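You operate a simulated robot arm through the tools that you are given. There is no shell and no other tool. Be economical: measure what you need, move in short steps, check, and stop when the job is done.

You are at the controls of a simulated robot arm. One attempt, no reset.

## Task
Set both heat dials to 50, the time dial to 10 and the speed knob to fast.
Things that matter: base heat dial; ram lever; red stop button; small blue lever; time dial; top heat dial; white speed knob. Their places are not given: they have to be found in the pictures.

Only the result counts: the job must be done as asked and must still hold three seconds after the hand-in. Knocking over, shifting, dropping, spilling or breaking anything else fails it.

## Robot
A 7-joint arm with a two-finger parallel gripper, fixed in place. Base frame: the origin is at the foot of the arm, x ahead of it, y to its left, z up. Units: mm, rad, N and s.
Its first joint turns from -2.897 to 2.897 rad. Payload 4.4 kg.
The tool frame sits at the grasp point between the pads (the TCP): z along the fingers, y along the line on which they close. The tips reach 23 mm beyond it. Largest opening 94 mm; finger width 38, thickness 10; the body of the gripper, 54 by 96 mm, starts 39 mm behind the TCP.
Orientation is that of the tool frame in the base frame, as a unit quaternion [w, x, y, z]. With the fingers straight down and closing along the base's y, the tool's x points along the base's -x, its y along +y and its z along -z.

## Interface
- The arm moves only by the tool play_rows. Its argument "motion" is a list of rows, each a list of 7 numbers: the turn, a rotation vector about the tool's x, y, z in units of 6 degrees (1.0 is 6 degrees), then the shift along the tool's x, y, z in units of 25 mm (1.0 is 25 mm), then the finger opening in mm, from 0 to 94. In form: [[wx, wy, wz, dx, dy, dz, fingers], ...]. A call has 1 to 12 rows; each row shifts and turns the commanded pose from where the row before left it, along the tool's axes as they then stand. A call with a number of a shift or a turn outside -1 to 1 is refused whole. A row lasts 0.2 s, in which the tool goes at most 50 mm and 0.15 rad; a call with a longer step from one row to the next is refused whole, and so is a gripper value outside its range. A pose out of reach is approached as far as the arm can. The call stops where the force on the tool passes 40 N (or 10 N more than at its start, if that is more) or the arm is blocked; 0.2 s more then pass. Each finger travels about 72 mm/s and halts on what it meets, pressing with about 38 N; the grip force reading is that of the motor and also rises with nothing between the fingers. The clock runs only during rows and for 0.2 s after the last one: add rows that do not move to give the fingers time. The reply holds the time, the measured pose of the TCP, the force on the tool along the base axes, the opening and the grip force, in the units named above and with some noise, with the torque about the TCP (base axes, N m) and any sound that the robot's microphone picked up, and new pictures: "pictures" is both (left out), scene, wrist or none.
- Cameras (640 x 400 px; columns grow to the right, rows downward): "scene" is fixed at [50.7, 498.5, 1874.9]; the picture's right is [-0.13, -0.99, 0.00], its down [-0.81, 0.11, -0.57] and it looks along [0.57, -0.07, -0.82] (base axes); focal length 313 px, centre (320, 200). "wrist" rides on the gripper at [86, 16, -74] in the tool frame; the picture's right is [-0.18, 0.98, 0.00], its down [-0.58, -0.11, -0.81] and it looks along [-0.79, -0.15, 0.59] (tool axes); focal length 243 px, centre (320, 200).
- pixel_to_xyz(camera, pixels): for up to 12 pixels [column, row] of the newest picture of that camera ("zoom" is the newest enlarged one), the place [x, y, z] in the base frame of the surface seen there, good to about 2 mm. It takes no simulated time.
- close_up(camera, box): a new picture of the part [left, top, right, bottom] of that camera's present view, enlarged. It takes no simulated time.
- finish_job(): hands the job in; it is judged then, once.

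Work in short steps. Measure before you move; look again where a grasp or a placing could have gone wrong, and mend it. You have 80 turns and 200 pictures in all, those below and enlarged ones among them. Open the gripper and draw the arm clear of the work before you hand the job in, unless the task says otherwise; then end with one line.

The tools are called after "Call:" as a command line: name --pt "numbers of a row" for each row, then --argument value for the rest, lists and objects as JSON in quotes. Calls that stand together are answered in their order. play_rows: Moves the arm, as the interface text tells. Its arguments: {"type":"object","properties":{"motion":{"type":"array","items":{"type":"array","items":{"type":"number"}}},"pictures":{"type":"string","enum":["both","scene","wrist","none"]}},"required":["motion"]} The other tools are called the same way: pixel_to_xyz (camera, pixels) gives the place of the surface under pixels of a picture; close_up (camera, box) takes an enlarged picture of a part of a camera's view; finish_job () hands the job in.

At the start:

```text
t: 0.0
eef_pos: [531.4, 325.4, 1398.0]
tool_rot: [0.0, 0.0, 1.0, 0.0]
wrist_force: [0.0, 0.3, 0.6]
moment: [0.03, -0.02, 0.02]
gripper_width: 93.9
finger_force: 0.0
```

scene: 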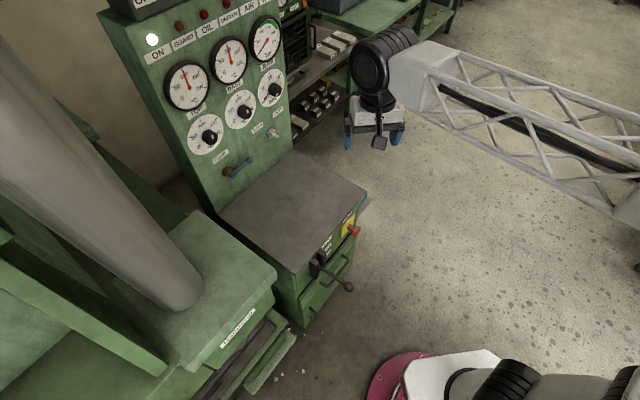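
wrist: 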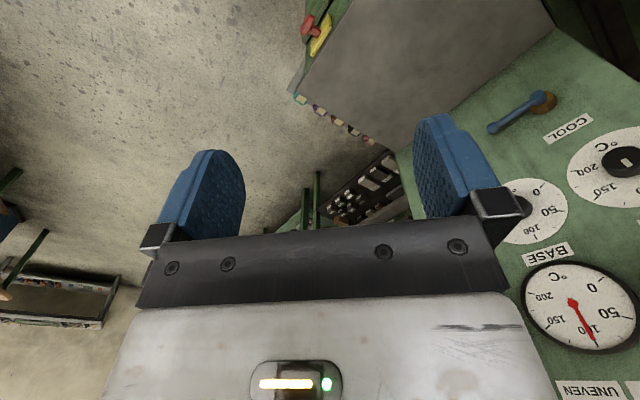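

The scene shows a panel with three dials near (205,135), (240,112), (270,88) and a white knob near (272,133). I enlarge this area first.

Call:
close_up --camera "scene" --box '[170, 60, 310, 180]'

Call:
close_up --camera "scene" --box '[100, 0, 320, 130]'

Call:
pixel_to_xyz --camera "scene" --pixels '[[208, 135], [244, 112], [274, 88], [272, 133], [192, 135], [240, 125], [285, 135], [180, 130], [270, 110], [235, 170], [245, 162], [255, 150]]'

```text
3.33 times, centred on (240, 120) of scene
```

zoom: 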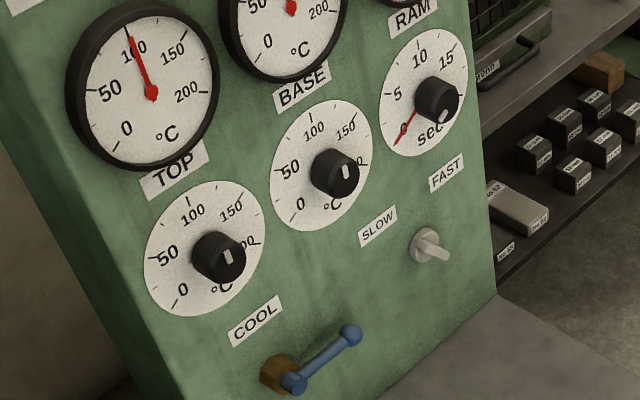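

```text
2.91 times, centred on (210, 65) of scene
```

zoom: 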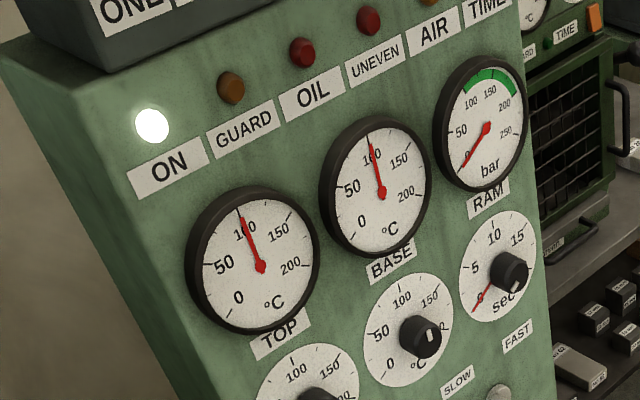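

```text
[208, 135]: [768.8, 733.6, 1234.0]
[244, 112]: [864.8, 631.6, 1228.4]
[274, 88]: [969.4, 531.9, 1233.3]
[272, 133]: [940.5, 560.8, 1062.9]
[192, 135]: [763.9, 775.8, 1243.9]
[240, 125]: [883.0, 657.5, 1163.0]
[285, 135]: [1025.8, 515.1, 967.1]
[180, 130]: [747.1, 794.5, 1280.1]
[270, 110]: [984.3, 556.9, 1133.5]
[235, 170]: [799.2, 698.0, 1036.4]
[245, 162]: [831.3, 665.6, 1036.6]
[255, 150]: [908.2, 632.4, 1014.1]
```

The panel is vertical, with x+y≈1540 and normal (-0.707,-0.707,0), and the knob fronts stand about 27 mm off it. I zoom in to read the knob marks.

Call:
close_up --camera "scene" --box '[182, 108, 230, 162]'

Call:
close_up --camera "scene" --box '[220, 84, 266, 136]'

Call:
close_up --camera "scene" --box '[246, 66, 300, 146]'

```text
7.41 times, centred on (206, 135) of scene
```

zoom: 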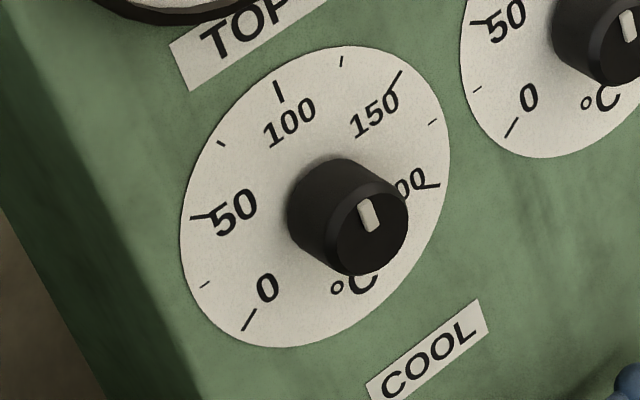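

```text
7.69 times, centred on (243, 110) of scene
```

zoom: 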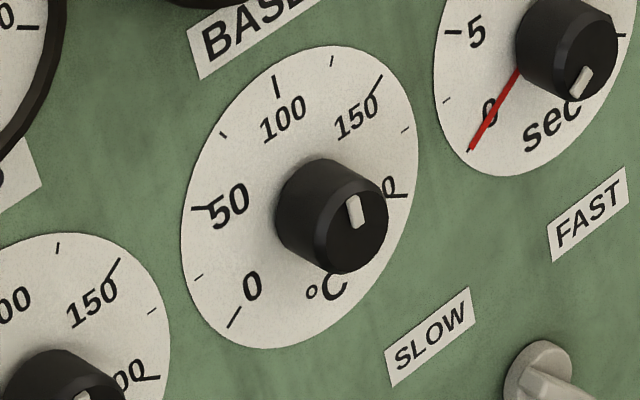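

```text
5.00 times, centred on (273, 106) of scene
```

zoom: 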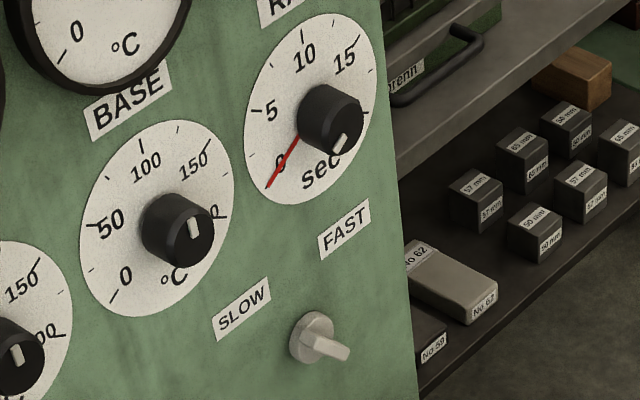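

Both heat dials appear to read 100 and the time dial 0. I measure ticks, knob fronts and the speed knob in the newest zoom.

Call:
pixel_to_xyz --camera "zoom" --pixels '[[115, 297], [90, 224], [141, 152], [207, 147], [195, 243], [193, 227], [268, 186], [253, 111], [306, 30], [340, 143], [342, 352], [320, 323]]'

Call:
close_up --camera "scene" --box '[258, 120, 290, 146]'

```text
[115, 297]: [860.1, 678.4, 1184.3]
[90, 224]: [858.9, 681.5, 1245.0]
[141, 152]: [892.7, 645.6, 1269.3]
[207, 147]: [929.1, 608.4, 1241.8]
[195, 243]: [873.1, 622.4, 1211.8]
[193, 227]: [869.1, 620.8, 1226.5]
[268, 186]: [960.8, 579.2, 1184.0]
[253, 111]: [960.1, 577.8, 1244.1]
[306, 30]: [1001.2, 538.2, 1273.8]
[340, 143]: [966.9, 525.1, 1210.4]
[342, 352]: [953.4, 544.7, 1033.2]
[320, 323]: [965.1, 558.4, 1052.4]
```

```text
15.38 times, centred on (274, 133) of scene
```

zoom: 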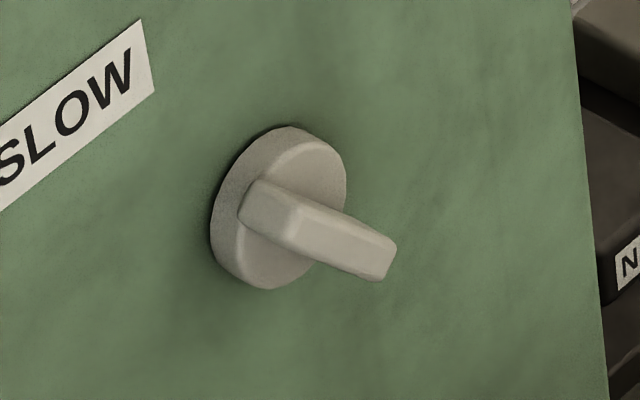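

Measured geometry, with u=(x−y)/√2:
- Base dial: centre u≈176, z≈1213. The scale has 60° per 50, with 100 straight up and 0 at lower left.
- Time dial: centre u≈320.

I now tilt the tool to face the panel horizontally, at its present place 480 mm off.

Call:
play_rows --pt "0 -1 0 0 0 0 94" --pt "0 -1 0 0 0 0 94" --pt "0 -1 0 0 0 0 94" --pt "0 -1 0 0 0 0 94" --pt "0 -1 0 0 0 0 94" --pt "0 -1 0 0 0 0 94" --pt "0 -1 0 0 0 0 94" --pt "0 -1 0 0 0 0 94" --pt "0 -1 0 0 0 0 94" --pt "0 -1 0 0 0 0 94" --pt "0 -1 0 0 0 0 94" --pt "0 -1 0 0 0 0 94" --pictures "none"

Call:
play_rows --pt "0 -1 0 0 0 0 94" --pt "0 -1 0 0 0 0 94" --pt "0 -1 0 0 0 0 94" --pt "-1 0 0 0 0 0 94" --pt "-1 0 0 0 0 0 94" --pt "-1 0 0 0 0 0 94" --pt "-1 0 0 0 0 0 94" --pt "-1 0 0 0 0 0 94" --pt "-1 0 0 0 0 0 94" --pt "-1 0 0 0 0 0 94" --pt "-0.5 0 0 0 0 0 94" --pt "0 0 0 0 0 0 94"

```text
t: 2.6
eef_pos: [531.8, 326.2, 1400.2]
tool_rot: [0.588, 0.001, 0.809, 0.0]
wrist_force: [0.6, -0.3, 0.7]
moment: [0.02, 0.0, 0.02]
gripper_width: 94.1
finger_force: 0.1
```

```text
t: 5.2
eef_pos: [530.2, 326.3, 1398.1]
tool_rot: [0.653, -0.27, 0.654, 0.271]
wrist_force: [0.0, 0.9, 0.0]
moment: [0.02, -0.03, 0.0]
gripper_width: 93.7
finger_force: 0.1
```

scene: 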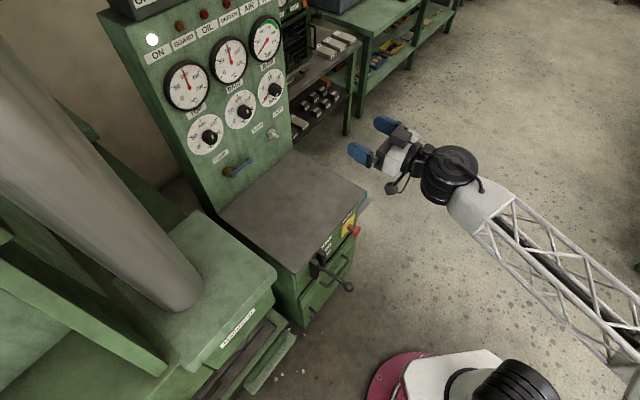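
wrist: 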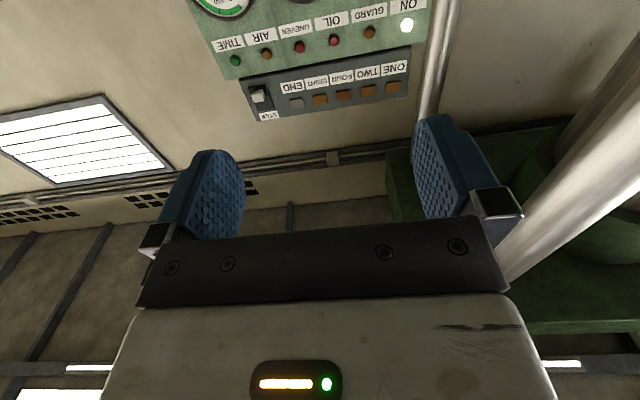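

The tool now faces the panel (x down, y left, z into the panel). I move down to dial height and forward to about 180 mm off, lined up with the base dial.

Call:
play_rows --pt "0 0 0 0.925 -0.16 1 94" --pt "0 0 0 0.925 -0.16 1 94" --pt "0 0 0 0.925 -0.16 1 94" --pt "0 0 0 0.925 -0.16 1 94" --pt "0 0 0 0.925 -0.16 1 94" --pt "0 0 0 0.925 -0.16 1 94" --pt "0 0 0 0.925 -0.16 1 94" --pt "0 0 0 0.925 -0.16 1 94" --pt "0 0 0 0 0 1 94" --pt "0 0 0 0 0 1 94" --pt "0 0 0 0 0 1 94" --pt "0 0 0 0 0 1 94"

```text
t: 7.8
eef_pos: [766.7, 513.0, 1214.1]
tool_rot: [0.653, -0.271, 0.653, 0.271]
wrist_force: [-0.7, 0.6, 0.4]
moment: [-0.02, 0.02, 0.01]
gripper_width: 94.3
finger_force: 0.0
```

scene: 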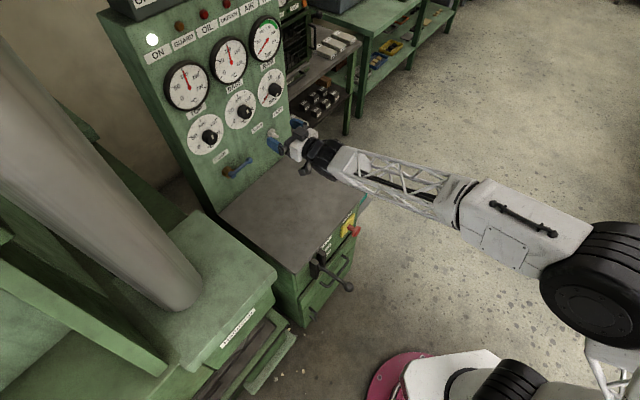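
wrist: 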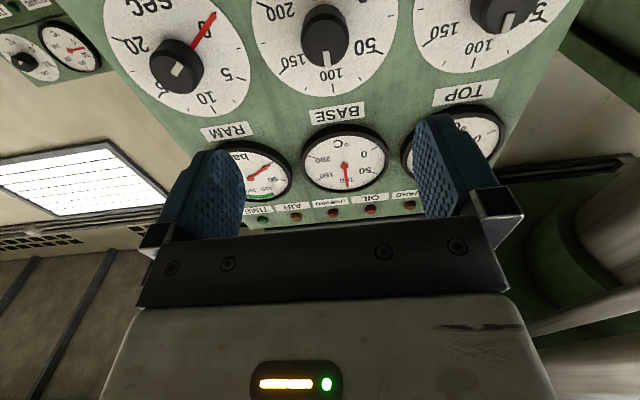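

The wrist view shows all three dials at the top of the frame. I enlarge it to measure knob faces and diameters.

Call:
close_up --camera "wrist" --box '[100, 0, 580, 130]'

Call:
pixel_to_xyz --camera "wrist" --pixels '[[325, 46], [305, 46], [345, 46], [325, 64], [178, 71], [160, 71], [190, 90], [178, 90], [495, 15], [476, 15], [523, 15], [505, 28]]'

```text
1.33 times, centred on (340, 65) of wrist
```

zoom: 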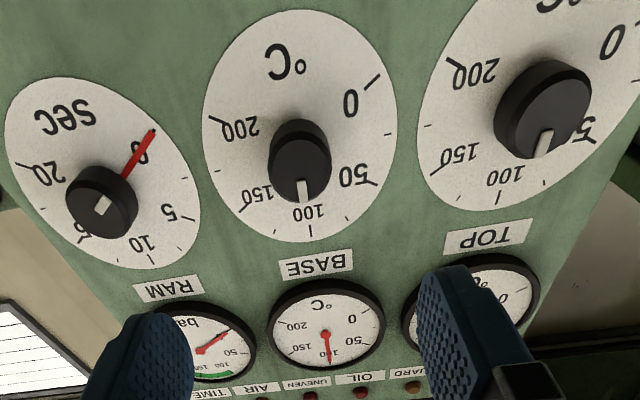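

```text
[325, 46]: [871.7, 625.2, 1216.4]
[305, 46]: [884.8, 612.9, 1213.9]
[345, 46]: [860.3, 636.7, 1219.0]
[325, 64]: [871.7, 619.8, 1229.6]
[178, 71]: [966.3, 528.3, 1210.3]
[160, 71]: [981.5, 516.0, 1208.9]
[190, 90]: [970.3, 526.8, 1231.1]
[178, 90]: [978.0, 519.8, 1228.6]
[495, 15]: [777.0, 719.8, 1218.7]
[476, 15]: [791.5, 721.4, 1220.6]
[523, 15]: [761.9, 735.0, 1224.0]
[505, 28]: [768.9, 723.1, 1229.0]
```

Knob centres come out at u≈32, 176 and 320, z≈1213, with faces about 32 mm off the panel and diameters of about 36. I approach the base dial with a +30° pre-roll, stopping 6 mm short of the panel.

Call:
play_rows --pt "0 0 0 0 0.14 0 94" --pt "0 0 1 0 0 0.8 94" --pt "0 0 1 0 0 0.8 94" --pt "0 0 1 0 0 0.8 94" --pt "0 0 1 0 0 0.8 94" --pt "0 0 1 0 0 0.8 94" --pt "0 0 0 0 0 0.8 94" --pt "0 0 0 0 0 0.8 94" --pt "0 0 0 0 0 0.5 94" --pt "0 0 0 0 0 0 94"

```text
t: 10.0
eef_pos: [870.4, 624.4, 1212.8]
tool_rot: [0.561, -0.093, 0.701, 0.431]
wrist_force: [-0.2, 0.6, 0.1]
moment: [0.04, 0.0, -0.06]
gripper_width: 94.1
finger_force: 0.0
```

scene: 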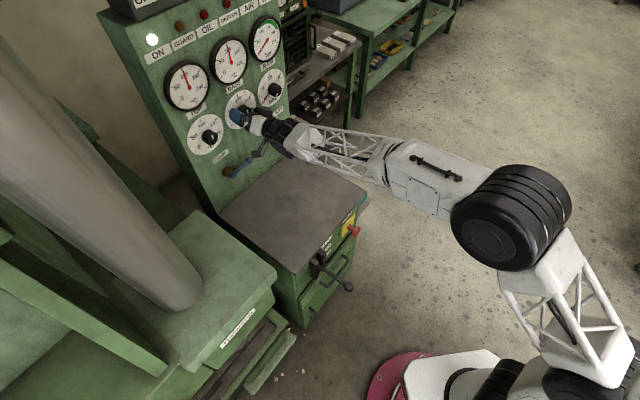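
wrist: 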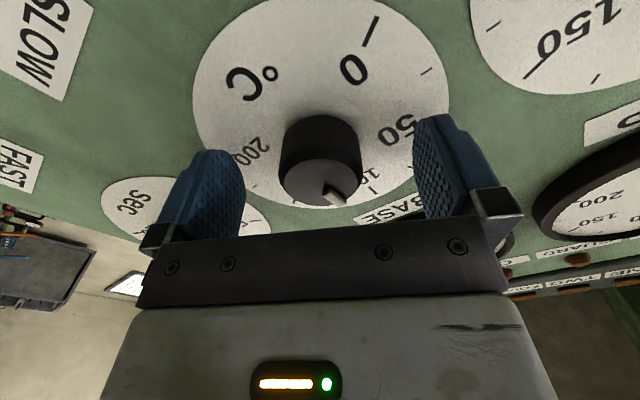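

The knob (322,170) sits centred between the open fingers. I close on it.

Call:
play_rows --pt "0 0 0 0 0 0.1 20" --pt "0 0 0 0 0 0 20" --pt "0 0 0 0 0 0 20" --pt "0 0 0 0 0 0 20" --pt "0 0 0 0 0 0 20" --pictures "wrist"

```text
t: 11.2
eef_pos: [871.9, 626.9, 1213.1]
tool_rot: [0.561, -0.093, 0.701, 0.431]
wrist_force: [-0.7, 2.0, 1.3]
moment: [0.01, 0.01, -0.01]
gripper_width: 41.7
finger_force: 45.0
```

wrist: 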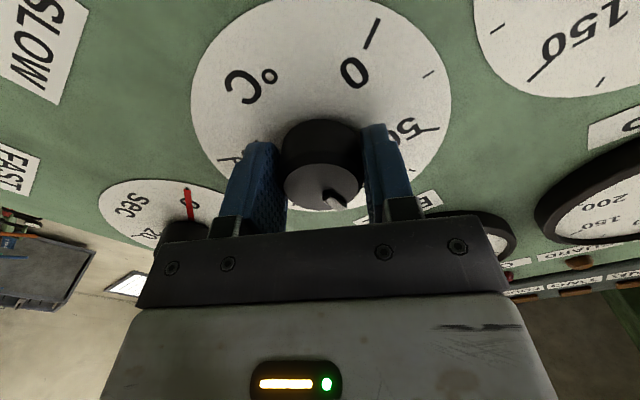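

Gripped at 41.7 mm with little side force. I turn it 60° counter-clockwise.

Call:
play_rows --pt "0 0 -1 0 0 0 20" --pt "0 0 -1 0 0 0 20" --pt "0 0 -1 0 0 0 20" --pt "0 0 -1 0 0 0 20" --pt "0 0 -1 0 0 0 20" --pt "0 0 -1 0 0 0 20" --pt "0 0 -1 0 0 0 20" --pt "0 0 -1 0 0 0 20" --pt "0 0 -1 0 0 0 20" --pt "0 0 -1 0 0 0 20" --pt "0 0 0 0 0 0 20"

Call:
close_up --camera "wrist" --box '[200, 60, 440, 220]'

```text
t: 13.6
eef_pos: [872.4, 626.8, 1216.5]
tool_rot: [0.702, -0.431, 0.56, 0.092]
wrist_force: [13.1, -25.8, 4.7]
moment: [-0.38, 0.31, -0.24]
gripper_width: 41.1
finger_force: 44.7
```

scene: 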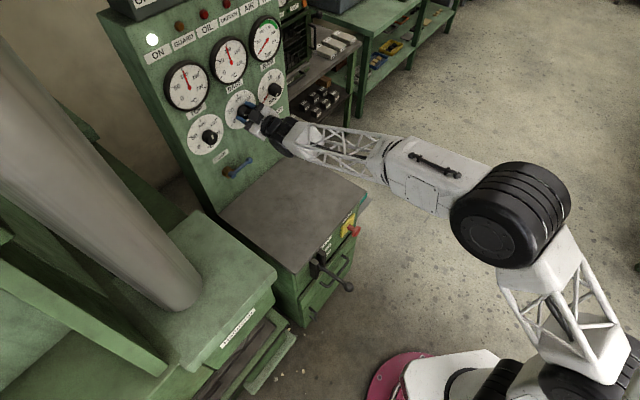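
wrist: 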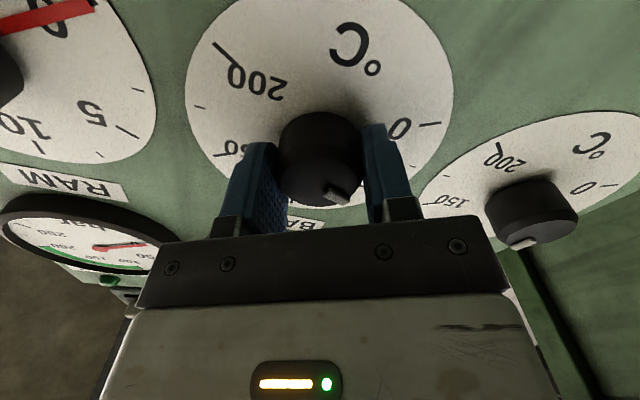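

```text
2.50 times, centred on (320, 140) of wrist
```

zoom: 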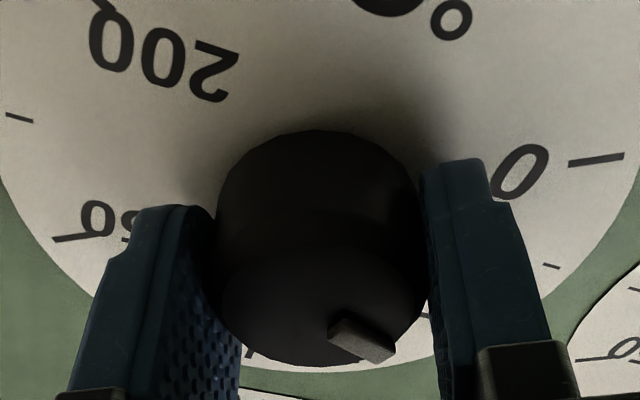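

The knob appears to have followed. I open and back off 80 mm, rolling level, to check where the mark points.

Call:
play_rows --pt "0 0 0 0 0 0 94" --pt "0 0 0 0 0 0 94" --pt "0 0 0 0 0 0 94" --pt "0 0 0 0 0 -0.8 94" --pt "0 0 0 0 0 -0.8 94" --pt "0 0 1 0 0 -0.8 94" --pt "0 0 1 0 0 -0.8 94" --pt "0 0 1 0 0 -0.8 94" --pt "0 0 1 0 0 0 94" --pt "0 0 1 0 0 0 94"

Call:
close_up --camera "wrist" --box '[200, 0, 440, 150]'

Call:
close_up --camera "scene" --box '[220, 84, 266, 136]'

```text
t: 15.8
eef_pos: [802.5, 557.7, 1214.2]
tool_rot: [0.653, -0.271, 0.653, 0.271]
wrist_force: [-0.3, 0.1, -1.2]
moment: [0.05, -0.01, -0.02]
gripper_width: 94.1
finger_force: 0.0
```

scene: 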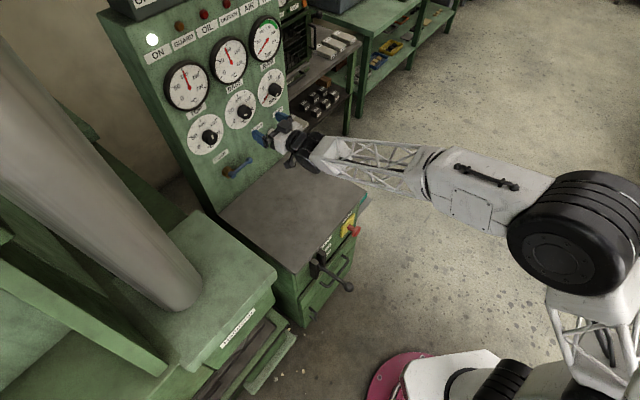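
wrist: 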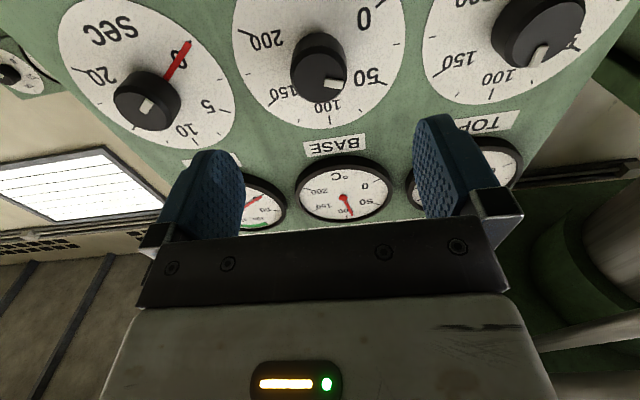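

```text
2.67 times, centred on (320, 75) of wrist
```

zoom: 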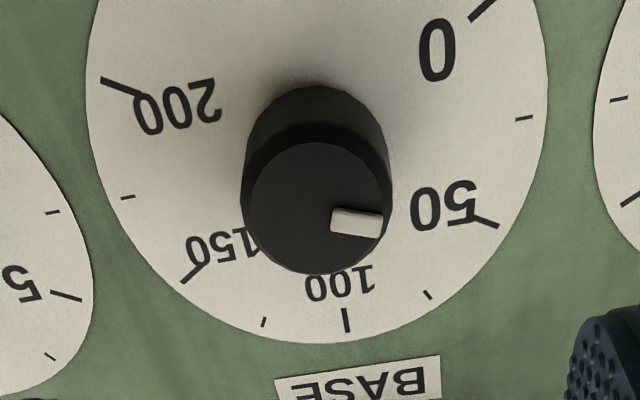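

```text
7.69 times, centred on (243, 110) of scene
```

zoom: 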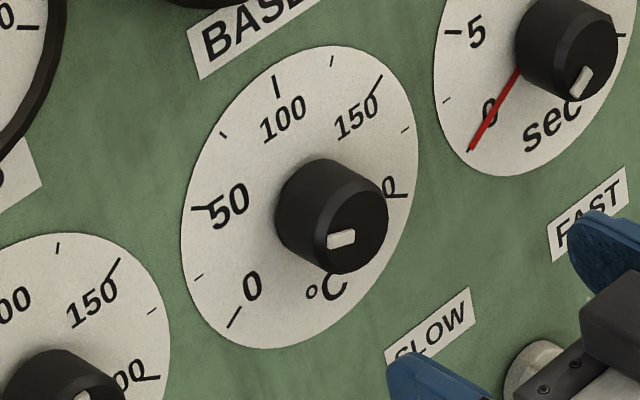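

The mark looks slightly past 50 toward 25. I measure its ends and the dial ticks precisely.

Call:
close_up --camera "wrist" --box '[270, 0, 410, 130]'

Call:
pixel_to_xyz --camera "zoom" --pixels '[[320, 200], [290, 250]]'

```text
3.08 times, centred on (340, 65) of wrist
```

zoom: 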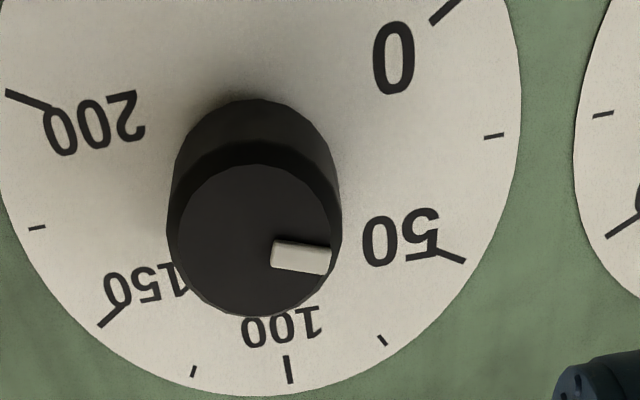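

```text
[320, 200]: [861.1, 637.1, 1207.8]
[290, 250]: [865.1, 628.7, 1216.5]
```

Call:
pixel_to_xyz --camera "zoom" --pixels '[[278, 254], [324, 260], [466, 262], [440, 250], [291, 383], [100, 325], [6, 93], [503, 134], [386, 344], [193, 377], [29, 229], [434, 22]]'

```text
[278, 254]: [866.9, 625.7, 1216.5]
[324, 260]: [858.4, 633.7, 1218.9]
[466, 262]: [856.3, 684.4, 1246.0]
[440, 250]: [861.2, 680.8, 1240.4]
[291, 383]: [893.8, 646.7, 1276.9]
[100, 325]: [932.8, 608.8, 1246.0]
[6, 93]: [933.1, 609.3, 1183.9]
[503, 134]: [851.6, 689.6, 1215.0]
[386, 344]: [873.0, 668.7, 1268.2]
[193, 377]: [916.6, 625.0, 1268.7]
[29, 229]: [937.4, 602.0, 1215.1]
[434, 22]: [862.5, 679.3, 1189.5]
```

The scene and wrist estimates disagree by about 10°, so I want a square-on view. I tilt the tool about 53° so the wrist camera looks straight at the panel.

Call:
play_rows --pt "0 1 0 -0.8 0 -0.4 94" --pt "0 1 0 -0.8 0 0 94" --pt "0 1 0 0 0 0 94" --pt "0 1 0 0 0 0 94" --pt "0 1 0 0 0 0 94" --pt "0 1 0 0 0 0 94" --pt "0 1 0 0 0 0 94" --pt "0 1 0 0 0 0 94" --pt "0 0.8 0 0 0 0 94" --pt "0 0 0 0 0 0 94" --pictures "wrist"

Call:
close_up --camera "wrist" --box '[240, 60, 400, 180]'

```text
t: 18.0
eef_pos: [796.3, 550.5, 1253.8]
tool_rot: [0.332, -0.358, 0.862, 0.139]
wrist_force: [-0.3, -0.8, 0.0]
moment: [0.01, 0.01, -0.01]
gripper_width: 94.1
finger_force: 0.1
out of reach, approached as far as the arm can: row 9
```

wrist: 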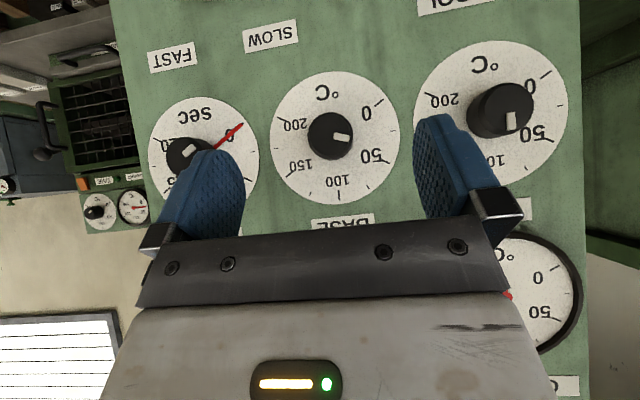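

```text
3.33 times, centred on (320, 120) of wrist
```

zoom: 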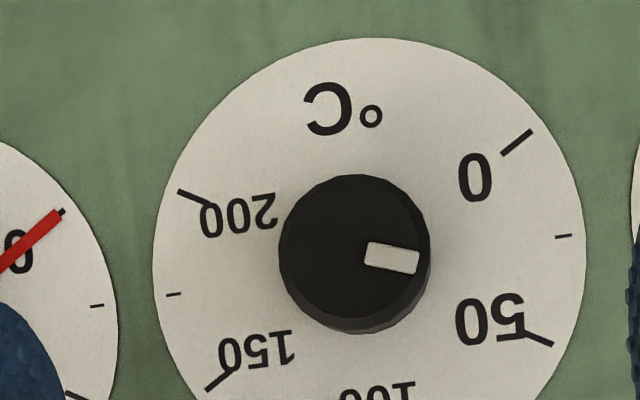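

In the square-on view the 25–175 line slopes −8.5° and the mark +6.6°. The mark is therefore 15° past 50 (reading ≈37.5) and needs 15° clockwise. I untilt and read the pose.

Call:
play_rows --pt "0 -1 0 0 0 0 94" --pt "0 -1 0 0 0 0 94" --pt "0 -1 0 0 0 0 94" --pt "0 -1 0 0 0 0 94" --pt "0 -1 0 0 0 0 94" --pt "0 -1 0 0 0 0 94" --pt "0 -1 0 0 0 0 94" --pt "0 -1 0 0 0 0 94" --pt "0 -0.8 0 0 0 0 94" --pt "0 0 0 0 0 0 94" --pictures "none"

```text
t: 20.2
eef_pos: [797.4, 551.2, 1253.2]
tool_rot: [0.68, -0.258, 0.625, 0.284]
wrist_force: [-0.1, -0.2, 0.5]
moment: [-0.01, 0.0, 0.0]
gripper_width: 93.9
finger_force: 0.1
```

I correct the residual 4.6° tilt, drop to z=1215, and approach the base dial again. I then check before gripping.

Call:
play_rows --pt "0 0.77 0 0 0 0 94" --pt "0 0 0 0.8 -0.06 0 94" --pt "0 0 0 0.73 0 0.4 94" --pt "0 0 0 0 0 0.8 94" --pt "0 0 0 0 0 0.8 94" --pt "0 0 0 0 0 0.8 94" --pt "0 0 0 0 0 0.8 94" --pt "0 0 0 0 0 0.6 94" --pt "0 0 0 0 0 0 94" --pictures "none"

```text
t: 22.2
eef_pos: [871.9, 626.1, 1215.4]
tool_rot: [0.654, -0.27, 0.652, 0.273]
wrist_force: [0.8, -0.6, -0.5]
moment: [-0.04, -0.03, 0.01]
gripper_width: 94.1
finger_force: 0.0
```

Position is good (u≈174, wanted 175.6). I nudge over and close.

Call:
play_rows --pt "0 0 0 0 -0.06 0 30" --pt "0 0 0 0 0 0 20" --pt "0 0 0 0 0 0 20" --pt "0 0 0 0 0 0 20" --pt "0 0 0 0 0 0 20" --pictures "none"

Call:
close_up --camera "wrist" --box '[220, 90, 420, 215]'

```text
t: 23.4
eef_pos: [871.9, 625.6, 1215.0]
tool_rot: [0.653, -0.271, 0.652, 0.273]
wrist_force: [-25.6, 16.6, -1.6]
moment: [0.08, -0.02, 0.09]
gripper_width: 41.7
finger_force: 44.9
```

```text
3.20 times, centred on (320, 152) of wrist
```

zoom: 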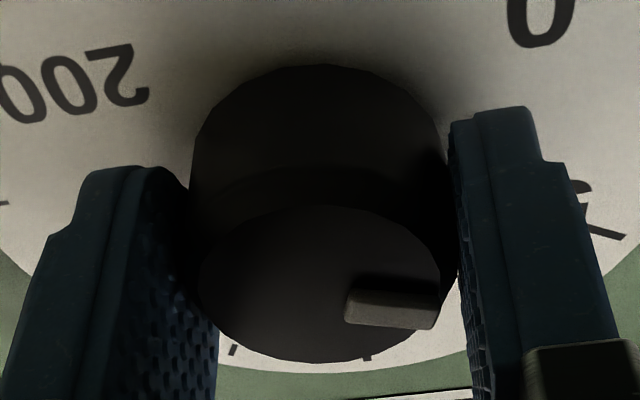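

The side force of −30 N along u says I'm about 1–2 mm too far right. I shift back to relieve it, then turn 15° clockwise slowly.

Call:
play_rows --pt "0 0 0 0 0.06 0 20" --pt "0 0 0.5 0 0 0 20" --pt "0 0 0.5 0 0 0 20" --pt "0 0 0.5 0 0 0 20" --pt "0 0 0.5 0 0 0 20" --pt "0 0 0.5 0 0 0 20" --pt "0 0 0 0 0 0 20" --pictures "none"

Call:
close_up --camera "wrist" --box '[220, 90, 420, 215]'

Call:
close_up --camera "scene" --box '[220, 84, 266, 136]'

```text
t: 25.0
eef_pos: [871.7, 623.8, 1214.7]
tool_rot: [0.612, -0.183, 0.682, 0.356]
wrist_force: [-20.1, -0.7, -9.1]
moment: [-0.28, 0.24, -0.25]
gripper_width: 41.4
finger_force: 45.0
```

```text
3.20 times, centred on (320, 152) of wrist
```

zoom: 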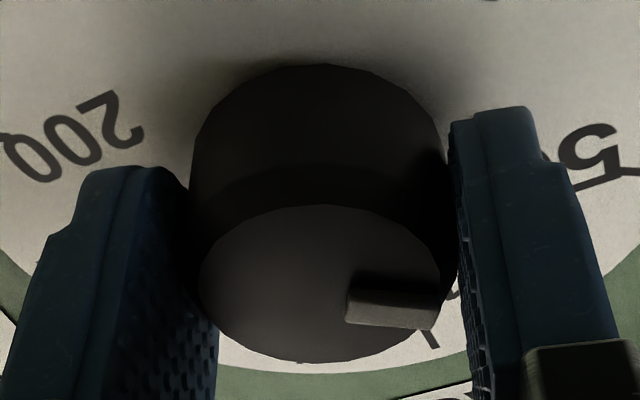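

```text
7.69 times, centred on (243, 110) of scene
```

zoom: 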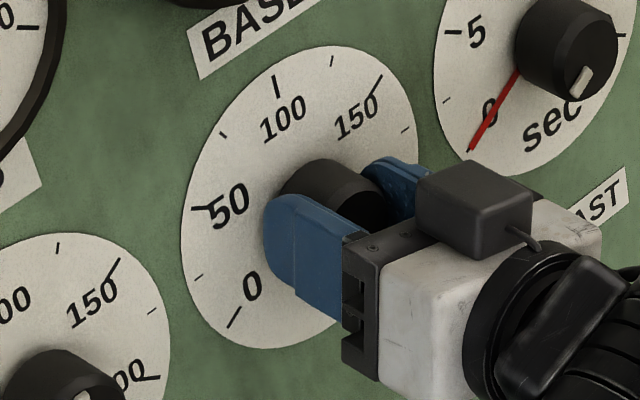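

The knob followed the fingers without slipping. I open in place and look at once.

Call:
play_rows --pt "0 0 0 0 0 0 60" --pt "0 0 0 0 0 0 94" --pt "0 0 0 0 0 0 94" --pt "0 0 0 0 0 0 94" --pictures "none"

Call:
close_up --camera "wrist" --box '[220, 90, 420, 215]'

```text
t: 26.0
eef_pos: [872.2, 624.7, 1217.5]
tool_rot: [0.613, -0.182, 0.681, 0.357]
wrist_force: [0.4, -0.4, -0.2]
moment: [-0.02, 0.0, -0.01]
gripper_width: 94.0
finger_force: 0.1
```

```text
3.20 times, centred on (320, 152) of wrist
```

zoom: 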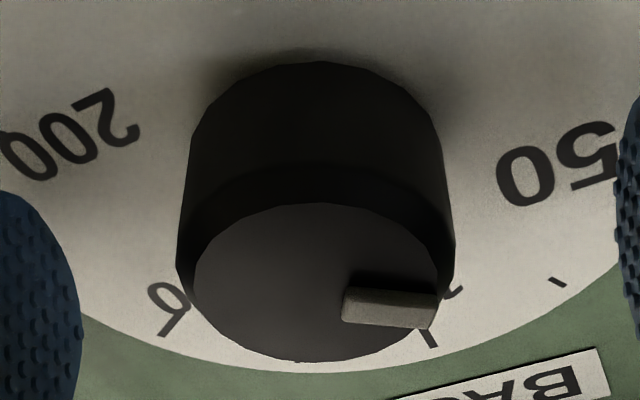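

The mark held after release. I back off, level the roll and move left by 144 mm to stand in front of the top dial.

Call:
play_rows --pt "0 0 0 0 0 -0.8 94" --pt "0 0 0 0 0 -0.8 94" --pt "0 0 -1 0 0 -0.8 94" --pt "0 0 -1 0 0 -0.8 94" --pt "0 0 -0.5 0 0 0 94" --pt "0 0 0 0.1 0.96 0 94" --pt "0 0 0 0 0.96 0 94" --pt "0 0 0 0 0.96 0 94" --pt "0 0 0 0 0.96 0 94" --pt "0 0 0 0 0.96 0 94" --pt "0 0 0 0 0.96 0 94" --pt "0 0 0 0 0 0 94" --pictures "wrist"

Call:
close_up --camera "wrist" --box '[250, 0, 390, 130]'

```text
t: 28.6
eef_pos: [712.1, 670.1, 1213.4]
tool_rot: [0.654, -0.27, 0.652, 0.274]
wrist_force: [0.1, -0.6, -0.2]
moment: [-0.03, -0.01, 0.0]
gripper_width: 93.9
finger_force: 0.0
```

wrist: 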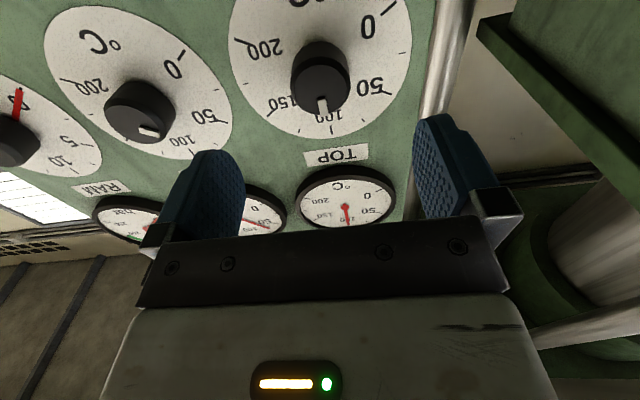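

```text
3.08 times, centred on (320, 65) of wrist
```

zoom: 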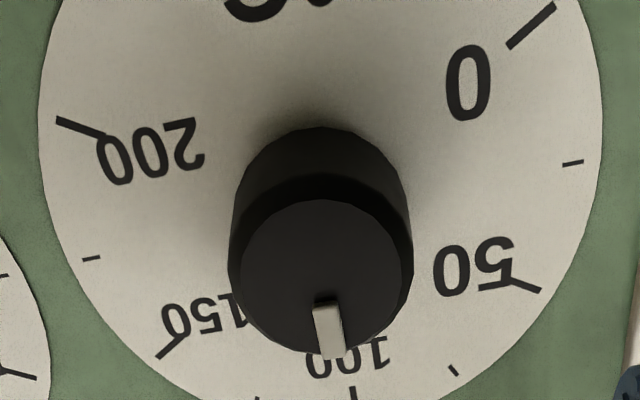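

Call:
pixel_to_xyz --camera "zoom" --pixels '[[580, 162], [83, 260], [540, 291], [158, 357], [58, 122], [554, 5], [352, 392]]'

```text
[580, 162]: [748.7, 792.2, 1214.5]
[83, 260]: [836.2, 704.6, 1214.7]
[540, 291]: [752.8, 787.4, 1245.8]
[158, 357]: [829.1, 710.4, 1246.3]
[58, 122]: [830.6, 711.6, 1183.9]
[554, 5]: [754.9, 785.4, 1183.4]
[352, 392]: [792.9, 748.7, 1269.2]
```

Top dial centre is u≈31, z≈1214, and I'm at u≈30. I approach with +30° pre-roll and grip.

Call:
play_rows --pt "0 0 1 0 0 0.6 94" --pt "0 0 1 0 0 0.6 94" --pt "0 0 1 0 0 0.6 94" --pt "0 0 1 0 0 0.6 94" --pt "0 0 1 0 0 0.6 94" --pt "0 0 0 0 0 0.28 94" --pt "0 0 0 0 0 0 20" --pt "0 0 0 0 0 0 20" --pt "0 0 0 0 0 0 20" --pt "0 0 0 0 0 0 20" --pt "0 0 0 0 0 0 20" --pictures "none"

Call:
close_up --camera "wrist" --box '[220, 90, 420, 215]'

```text
t: 31.0
eef_pos: [770.0, 728.4, 1215.1]
tool_rot: [0.561, -0.092, 0.699, 0.434]
wrist_force: [-9.6, 29.9, 10.7]
moment: [-0.5, 0.48, -0.18]
gripper_width: 41.7
finger_force: 45.4
```

```text
3.20 times, centred on (320, 152) of wrist
```

zoom: 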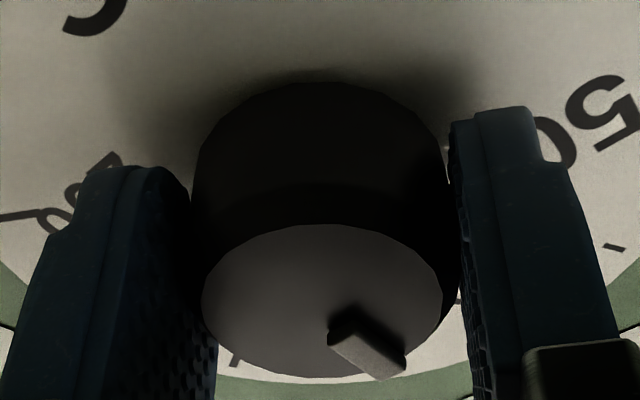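

There is a 30 N side force along +tool y, so I shift 2.5 mm that way to centre on the knob axis and recheck.

Call:
play_rows --pt "0 0 0 0 0.1 0 20" --pt "0 0 0 0 0 0 20" --pictures "none"

```text
t: 31.6
eef_pos: [770.3, 729.4, 1213.7]
tool_rot: [0.561, -0.091, 0.7, 0.433]
wrist_force: [9.9, 23.4, 4.1]
moment: [0.24, -0.28, -0.91]
gripper_width: 41.8
finger_force: 44.9
```

Side force dropped to about 10 N. I turn 30° counter-clockwise first and check that the knob follows.

Call:
play_rows --pt "0 0 -1 0 0 0 20" --pt "0 0 -1 0 0 0 20" --pt "0 0 -1 0 0 0 20" --pt "0 0 -1 0 0 0 20" --pt "0 0 -1 0 0 0 20" --pt "0 0 0 0 0 0 20" --pictures "none"

Call:
close_up --camera "wrist" --box '[220, 90, 420, 215]'

```text
t: 33.0
eef_pos: [770.2, 728.0, 1214.9]
tool_rot: [0.654, -0.269, 0.652, 0.273]
wrist_force: [-3.3, -29.3, -3.5]
moment: [0.48, -0.47, -0.84]
gripper_width: 41.7
finger_force: 45.2
```

```text
3.20 times, centred on (320, 152) of wrist
```

zoom: 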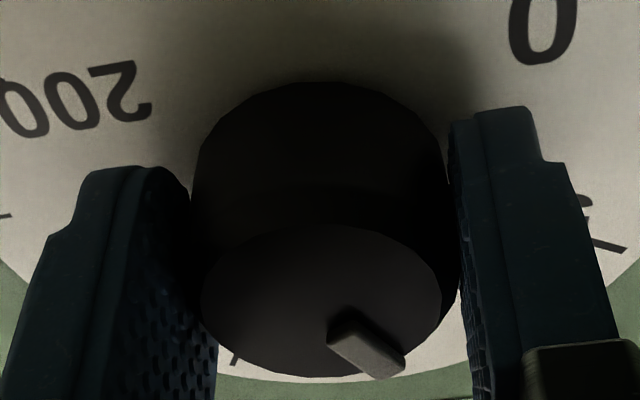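

It follows exactly. I turn the remaining 30°.

Call:
play_rows --pt "0 0 -1 0 0 0 20" --pt "0 0 -1 0 0 0 20" --pt "0 0 -1 0 0 0 20" --pt "0 0 -1 0 0 0 20" --pt "0 0 -1 0 0 0 20" --pt "0 0 0 0 0 0 20" --pictures "none"

Call:
close_up --camera "wrist" --box '[220, 90, 420, 215]'

```text
t: 34.4
eef_pos: [770.3, 730.7, 1218.4]
tool_rot: [0.704, -0.429, 0.558, 0.094]
wrist_force: [21.5, -22.2, 6.8]
moment: [-0.84, 0.69, -0.44]
gripper_width: 41.4
finger_force: 45.1
```

```text
3.20 times, centred on (320, 152) of wrist
```

zoom: 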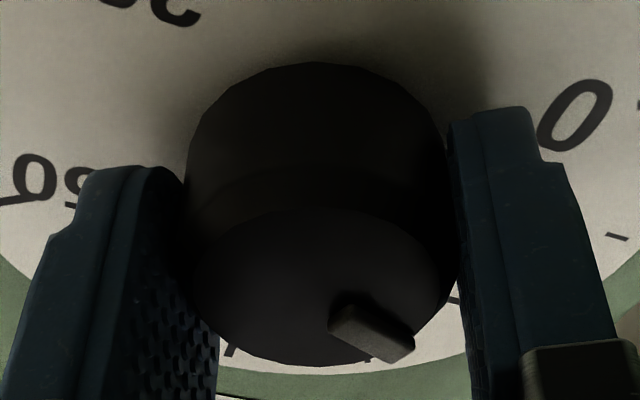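

The knob slid a little in the fingers near the end. I release, retreat and tilt for a square-on check of both heat dials.

Call:
play_rows --pt "0 0 0 0 0 0 60" --pt "0 0 0 0 0 0 94" --pt "0 0 0 0 0 0 94" --pt "0 0 0 0 0 -0.8 94" --pt "0 0 0 0 0 -0.8 94" --pt "0 0 1 0 0 -0.8 94" --pt "0 0 1 0 0 -0.8 94" --pt "0 0 1 0 0 -0.8 94" --pt "0 0 1 -0.8 0 0 94" --pt "0 0 1 -0.8 0 0 94" --pt "0 0 0 0 0 0 94" --pictures "none"

Call:
play_rows --pt "0 1 0 0 -0.8 0 94" --pt "0 1 0 0 -0.8 0 94" --pt "0 1 0 0 -0.8 0 94" --pt "0 1 0 0 0 0 94" --pt "0 1 0 0 0 0 94" --pt "0 1 0 0 0 0 94" --pt "0 1 0 0 0 0 94" --pt "0 0 0 0 0 0 94" --pictures "wrist"

```text
t: 36.8
eef_pos: [694.7, 663.3, 1252.9]
tool_rot: [0.654, -0.269, 0.652, 0.274]
wrist_force: [-0.3, 0.3, -0.5]
moment: [-0.04, 0.03, -0.01]
gripper_width: 93.8
finger_force: 0.1
```

```text
t: 38.6
eef_pos: [735.1, 624.0, 1255.8]
tool_rot: [0.424, -0.345, 0.815, 0.192]
wrist_force: [0.2, -0.5, -0.1]
moment: [0.0, -0.01, 0.04]
gripper_width: 93.9
finger_force: 0.1
out of reach, approached as far as the arm can: row 5, 6
```

wrist: 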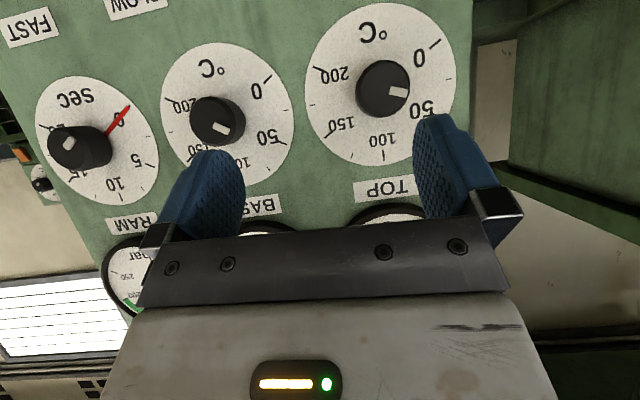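

Call:
close_up --camera "wrist" --box '[290, 0, 460, 170]'

Call:
close_up --camera "wrist" --box '[150, 30, 310, 190]'

```text
2.35 times, centred on (375, 85) of wrist
```

zoom: 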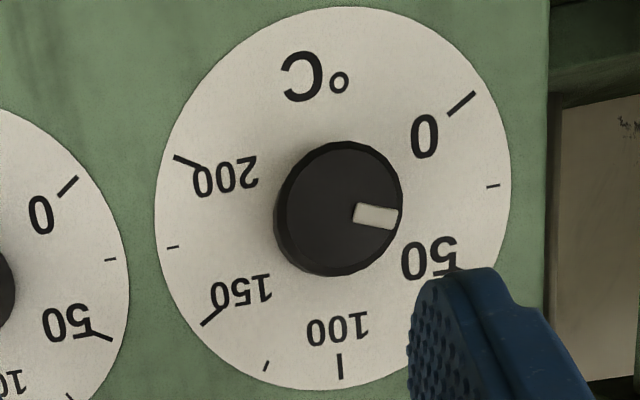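

```text
2.50 times, centred on (230, 110) of wrist
```

zoom: 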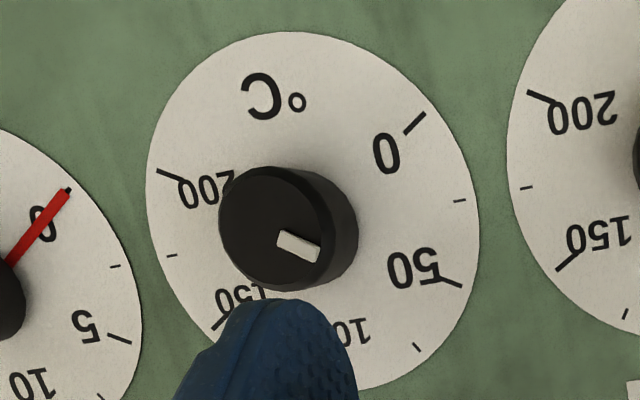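

The base mark slopes 23.5° against 20.8° for the 50–200 line, so it reads about 52. The top mark sits about 10° short of 50 (reading ≈41) and needs 10° clockwise. I untilt and return to the top dial.

Call:
play_rows --pt "0 -1 0 0 0.65 0 94" --pt "0 -1 0 0 0.65 0 94" --pt "0 -1 0 0 0.65 0 94" --pt "0 -1 0 0 0 0 94" --pt "0 -1 0 0 0 0 94" --pt "0 -0.9 0 0 0 0 94" --pt "0 0 0 0.8 0 0 94" --pt "0 0 0 0.8 0 0 94" --pt "0 0 0 0 0 0 94" --pictures "none"

```text
t: 40.6
eef_pos: [713.9, 654.1, 1227.3]
tool_rot: [0.653, -0.272, 0.646, 0.287]
wrist_force: [-0.2, 0.4, -0.5]
moment: [0.0, 0.0, 0.03]
gripper_width: 94.0
finger_force: 0.1
out of reach, approached as far as the arm can: row 2, 3
```

Call:
play_rows --pt "0.26 0.17 -0.15 0 0 0 94" --pt "0 0 0 0.55 0.49 0.3 94" --pt "0 0 0 0 0 0.8 94" --pt "0 0 0 0 0 0.8 94" --pt "0 0 0 0 0 0 94" --pt "0 0 0 0 0 0 94" --pictures "none"

```text
t: 42.0
eef_pos: [739.4, 695.5, 1212.2]
tool_rot: [0.652, -0.272, 0.654, 0.271]
wrist_force: [0.4, 0.2, -0.3]
moment: [-0.02, 0.01, 0.0]
gripper_width: 94.0
finger_force: 0.0
```

Pose is clean (u=31, z=1212). I go in and close on the top knob.

Call:
play_rows --pt "0 0 0 -0.05 0.06 0.6 94" --pt "0 0 0 0 0 0.6 94" --pt "0 0 0 0 0 0.58 94" --pt "0 0 0 0 0 0 20" --pt "0 0 0 0 0 0 20" --pt "0 0 0 0 0 0 20" --pt "0 0 0 0 0 0 20" --pt "0 0 0 0 0 0 20" --pictures "none"

Call:
close_up --camera "wrist" --box '[220, 90, 420, 215]'

```text
t: 43.8
eef_pos: [769.2, 726.6, 1215.3]
tool_rot: [0.653, -0.271, 0.654, 0.27]
wrist_force: [13.3, 4.0, 0.5]
moment: [0.04, -0.03, -0.1]
gripper_width: 41.7
finger_force: 45.2
```

```text
3.20 times, centred on (320, 152) of wrist
```

zoom: 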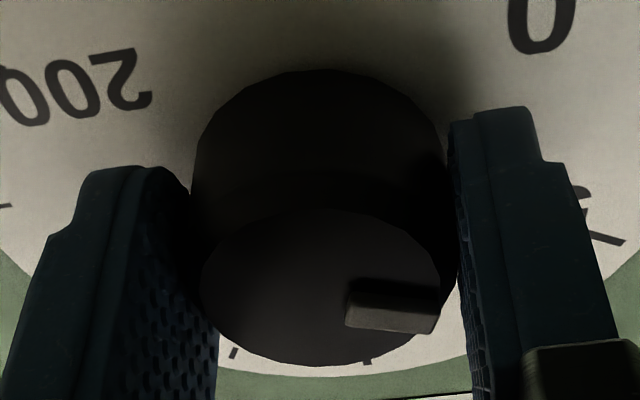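

Grip is good. I turn 12° clockwise and release in place.

Call:
play_rows --pt "0 0 0.5 0 0 0 20" --pt "0 0 0.5 0 0 0 20" --pt "0 0 0.5 0 0 0 20" --pt "0 0 0.5 0 0 0 20" --pt "0 0 0 0 0 0 20" --pt "0 0 0 0 0 0 60" --pt "0 0 0 0 0 0 94" --pt "0 0 0 0 0 0 94" --pt "0 0 0 0 0 0 94" --pictures "none"

Call:
play_rows --pt "0 0 0 0 0 -0.8 94" --pt "0 0 0 0 0 -0.8 94" --pt "0 0 -1 0 0 -0.8 94" --pt "0 0 -1 0 0 -0.8 94" --pt "0 0.5 0 -0.8 0 -0.8 94" --pt "0 1 0 -0.8 -0.8 0 94" --pt "0 1 0 0 -0.8 0 94" --pt "0 1 0 0 0 0 94" --pt "0 0.5 0 0 0 0 94" --pt "0 0 0 0 0 0 94" --pictures "wrist"

```text
t: 45.8
eef_pos: [769.0, 728.2, 1213.8]
tool_rot: [0.62, -0.202, 0.679, 0.337]
wrist_force: [0.0, 0.3, -0.8]
moment: [-0.01, -0.04, 0.02]
gripper_width: 93.7
finger_force: 0.1
```

```text
t: 48.0
eef_pos: [726.8, 629.0, 1255.4]
tool_rot: [0.502, -0.321, 0.775, 0.208]
wrist_force: [0.0, -0.3, -0.6]
moment: [0.01, 0.01, -0.02]
gripper_width: 94.3
finger_force: 0.0
```

wrist: 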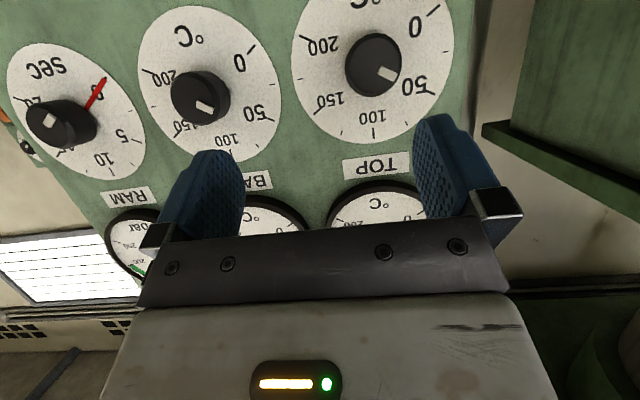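

Call:
close_up --camera "wrist" --box '[285, 0, 460, 140]'

Call:
close_up --camera "wrist" --box '[125, 10, 290, 160]'

```text
2.86 times, centred on (372, 70) of wrist
```

zoom: 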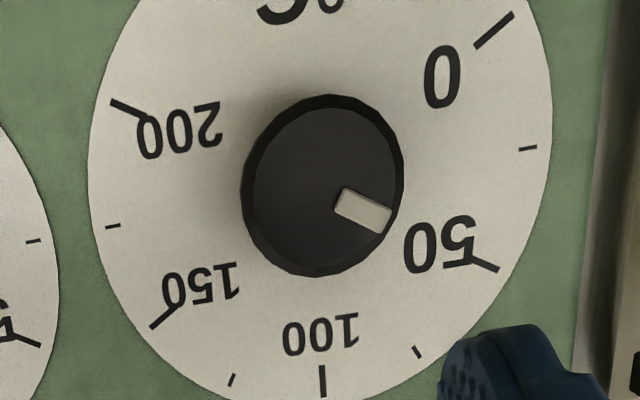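

```text
2.67 times, centred on (208, 85) of wrist
```

zoom: 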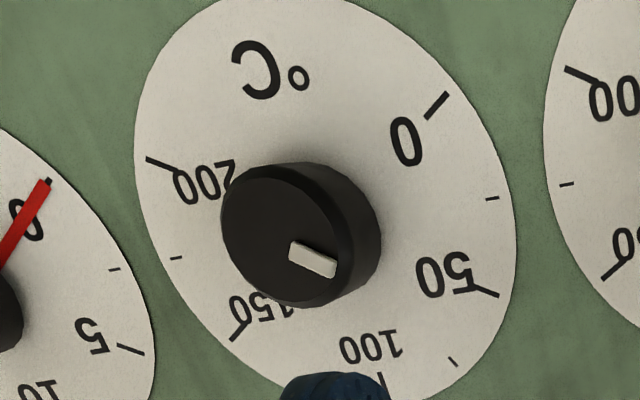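

Both marks now read about 52–53, 3° past 50. I do a fine −3° correction on the top dial first, going back in along the reverse path.

Call:
play_rows --pt "0 -1 0 0 0.8 0 94" --pt "0 -1 0 0 0.77 0 94" --pt "0 -1 0 0 0 0 94" --pt "0 -1 0 0 0 0 94" --pt "0 0 0 0.8 0 0.4 94" --pt "0 0 0 0.87 0 0.6 94" --pt "0 0 0 0 0 0.7 94" --pt "0 0 0 0 0 0.7 94" --pt "0 0 0 0 0 0 94" --pictures "none"

```text
t: 50.0
eef_pos: [741.7, 700.0, 1212.5]
tool_rot: [0.652, -0.271, 0.654, 0.27]
wrist_force: [0.8, 0.1, -0.1]
moment: [0.01, 0.03, -0.02]
gripper_width: 94.2
finger_force: 0.1
```

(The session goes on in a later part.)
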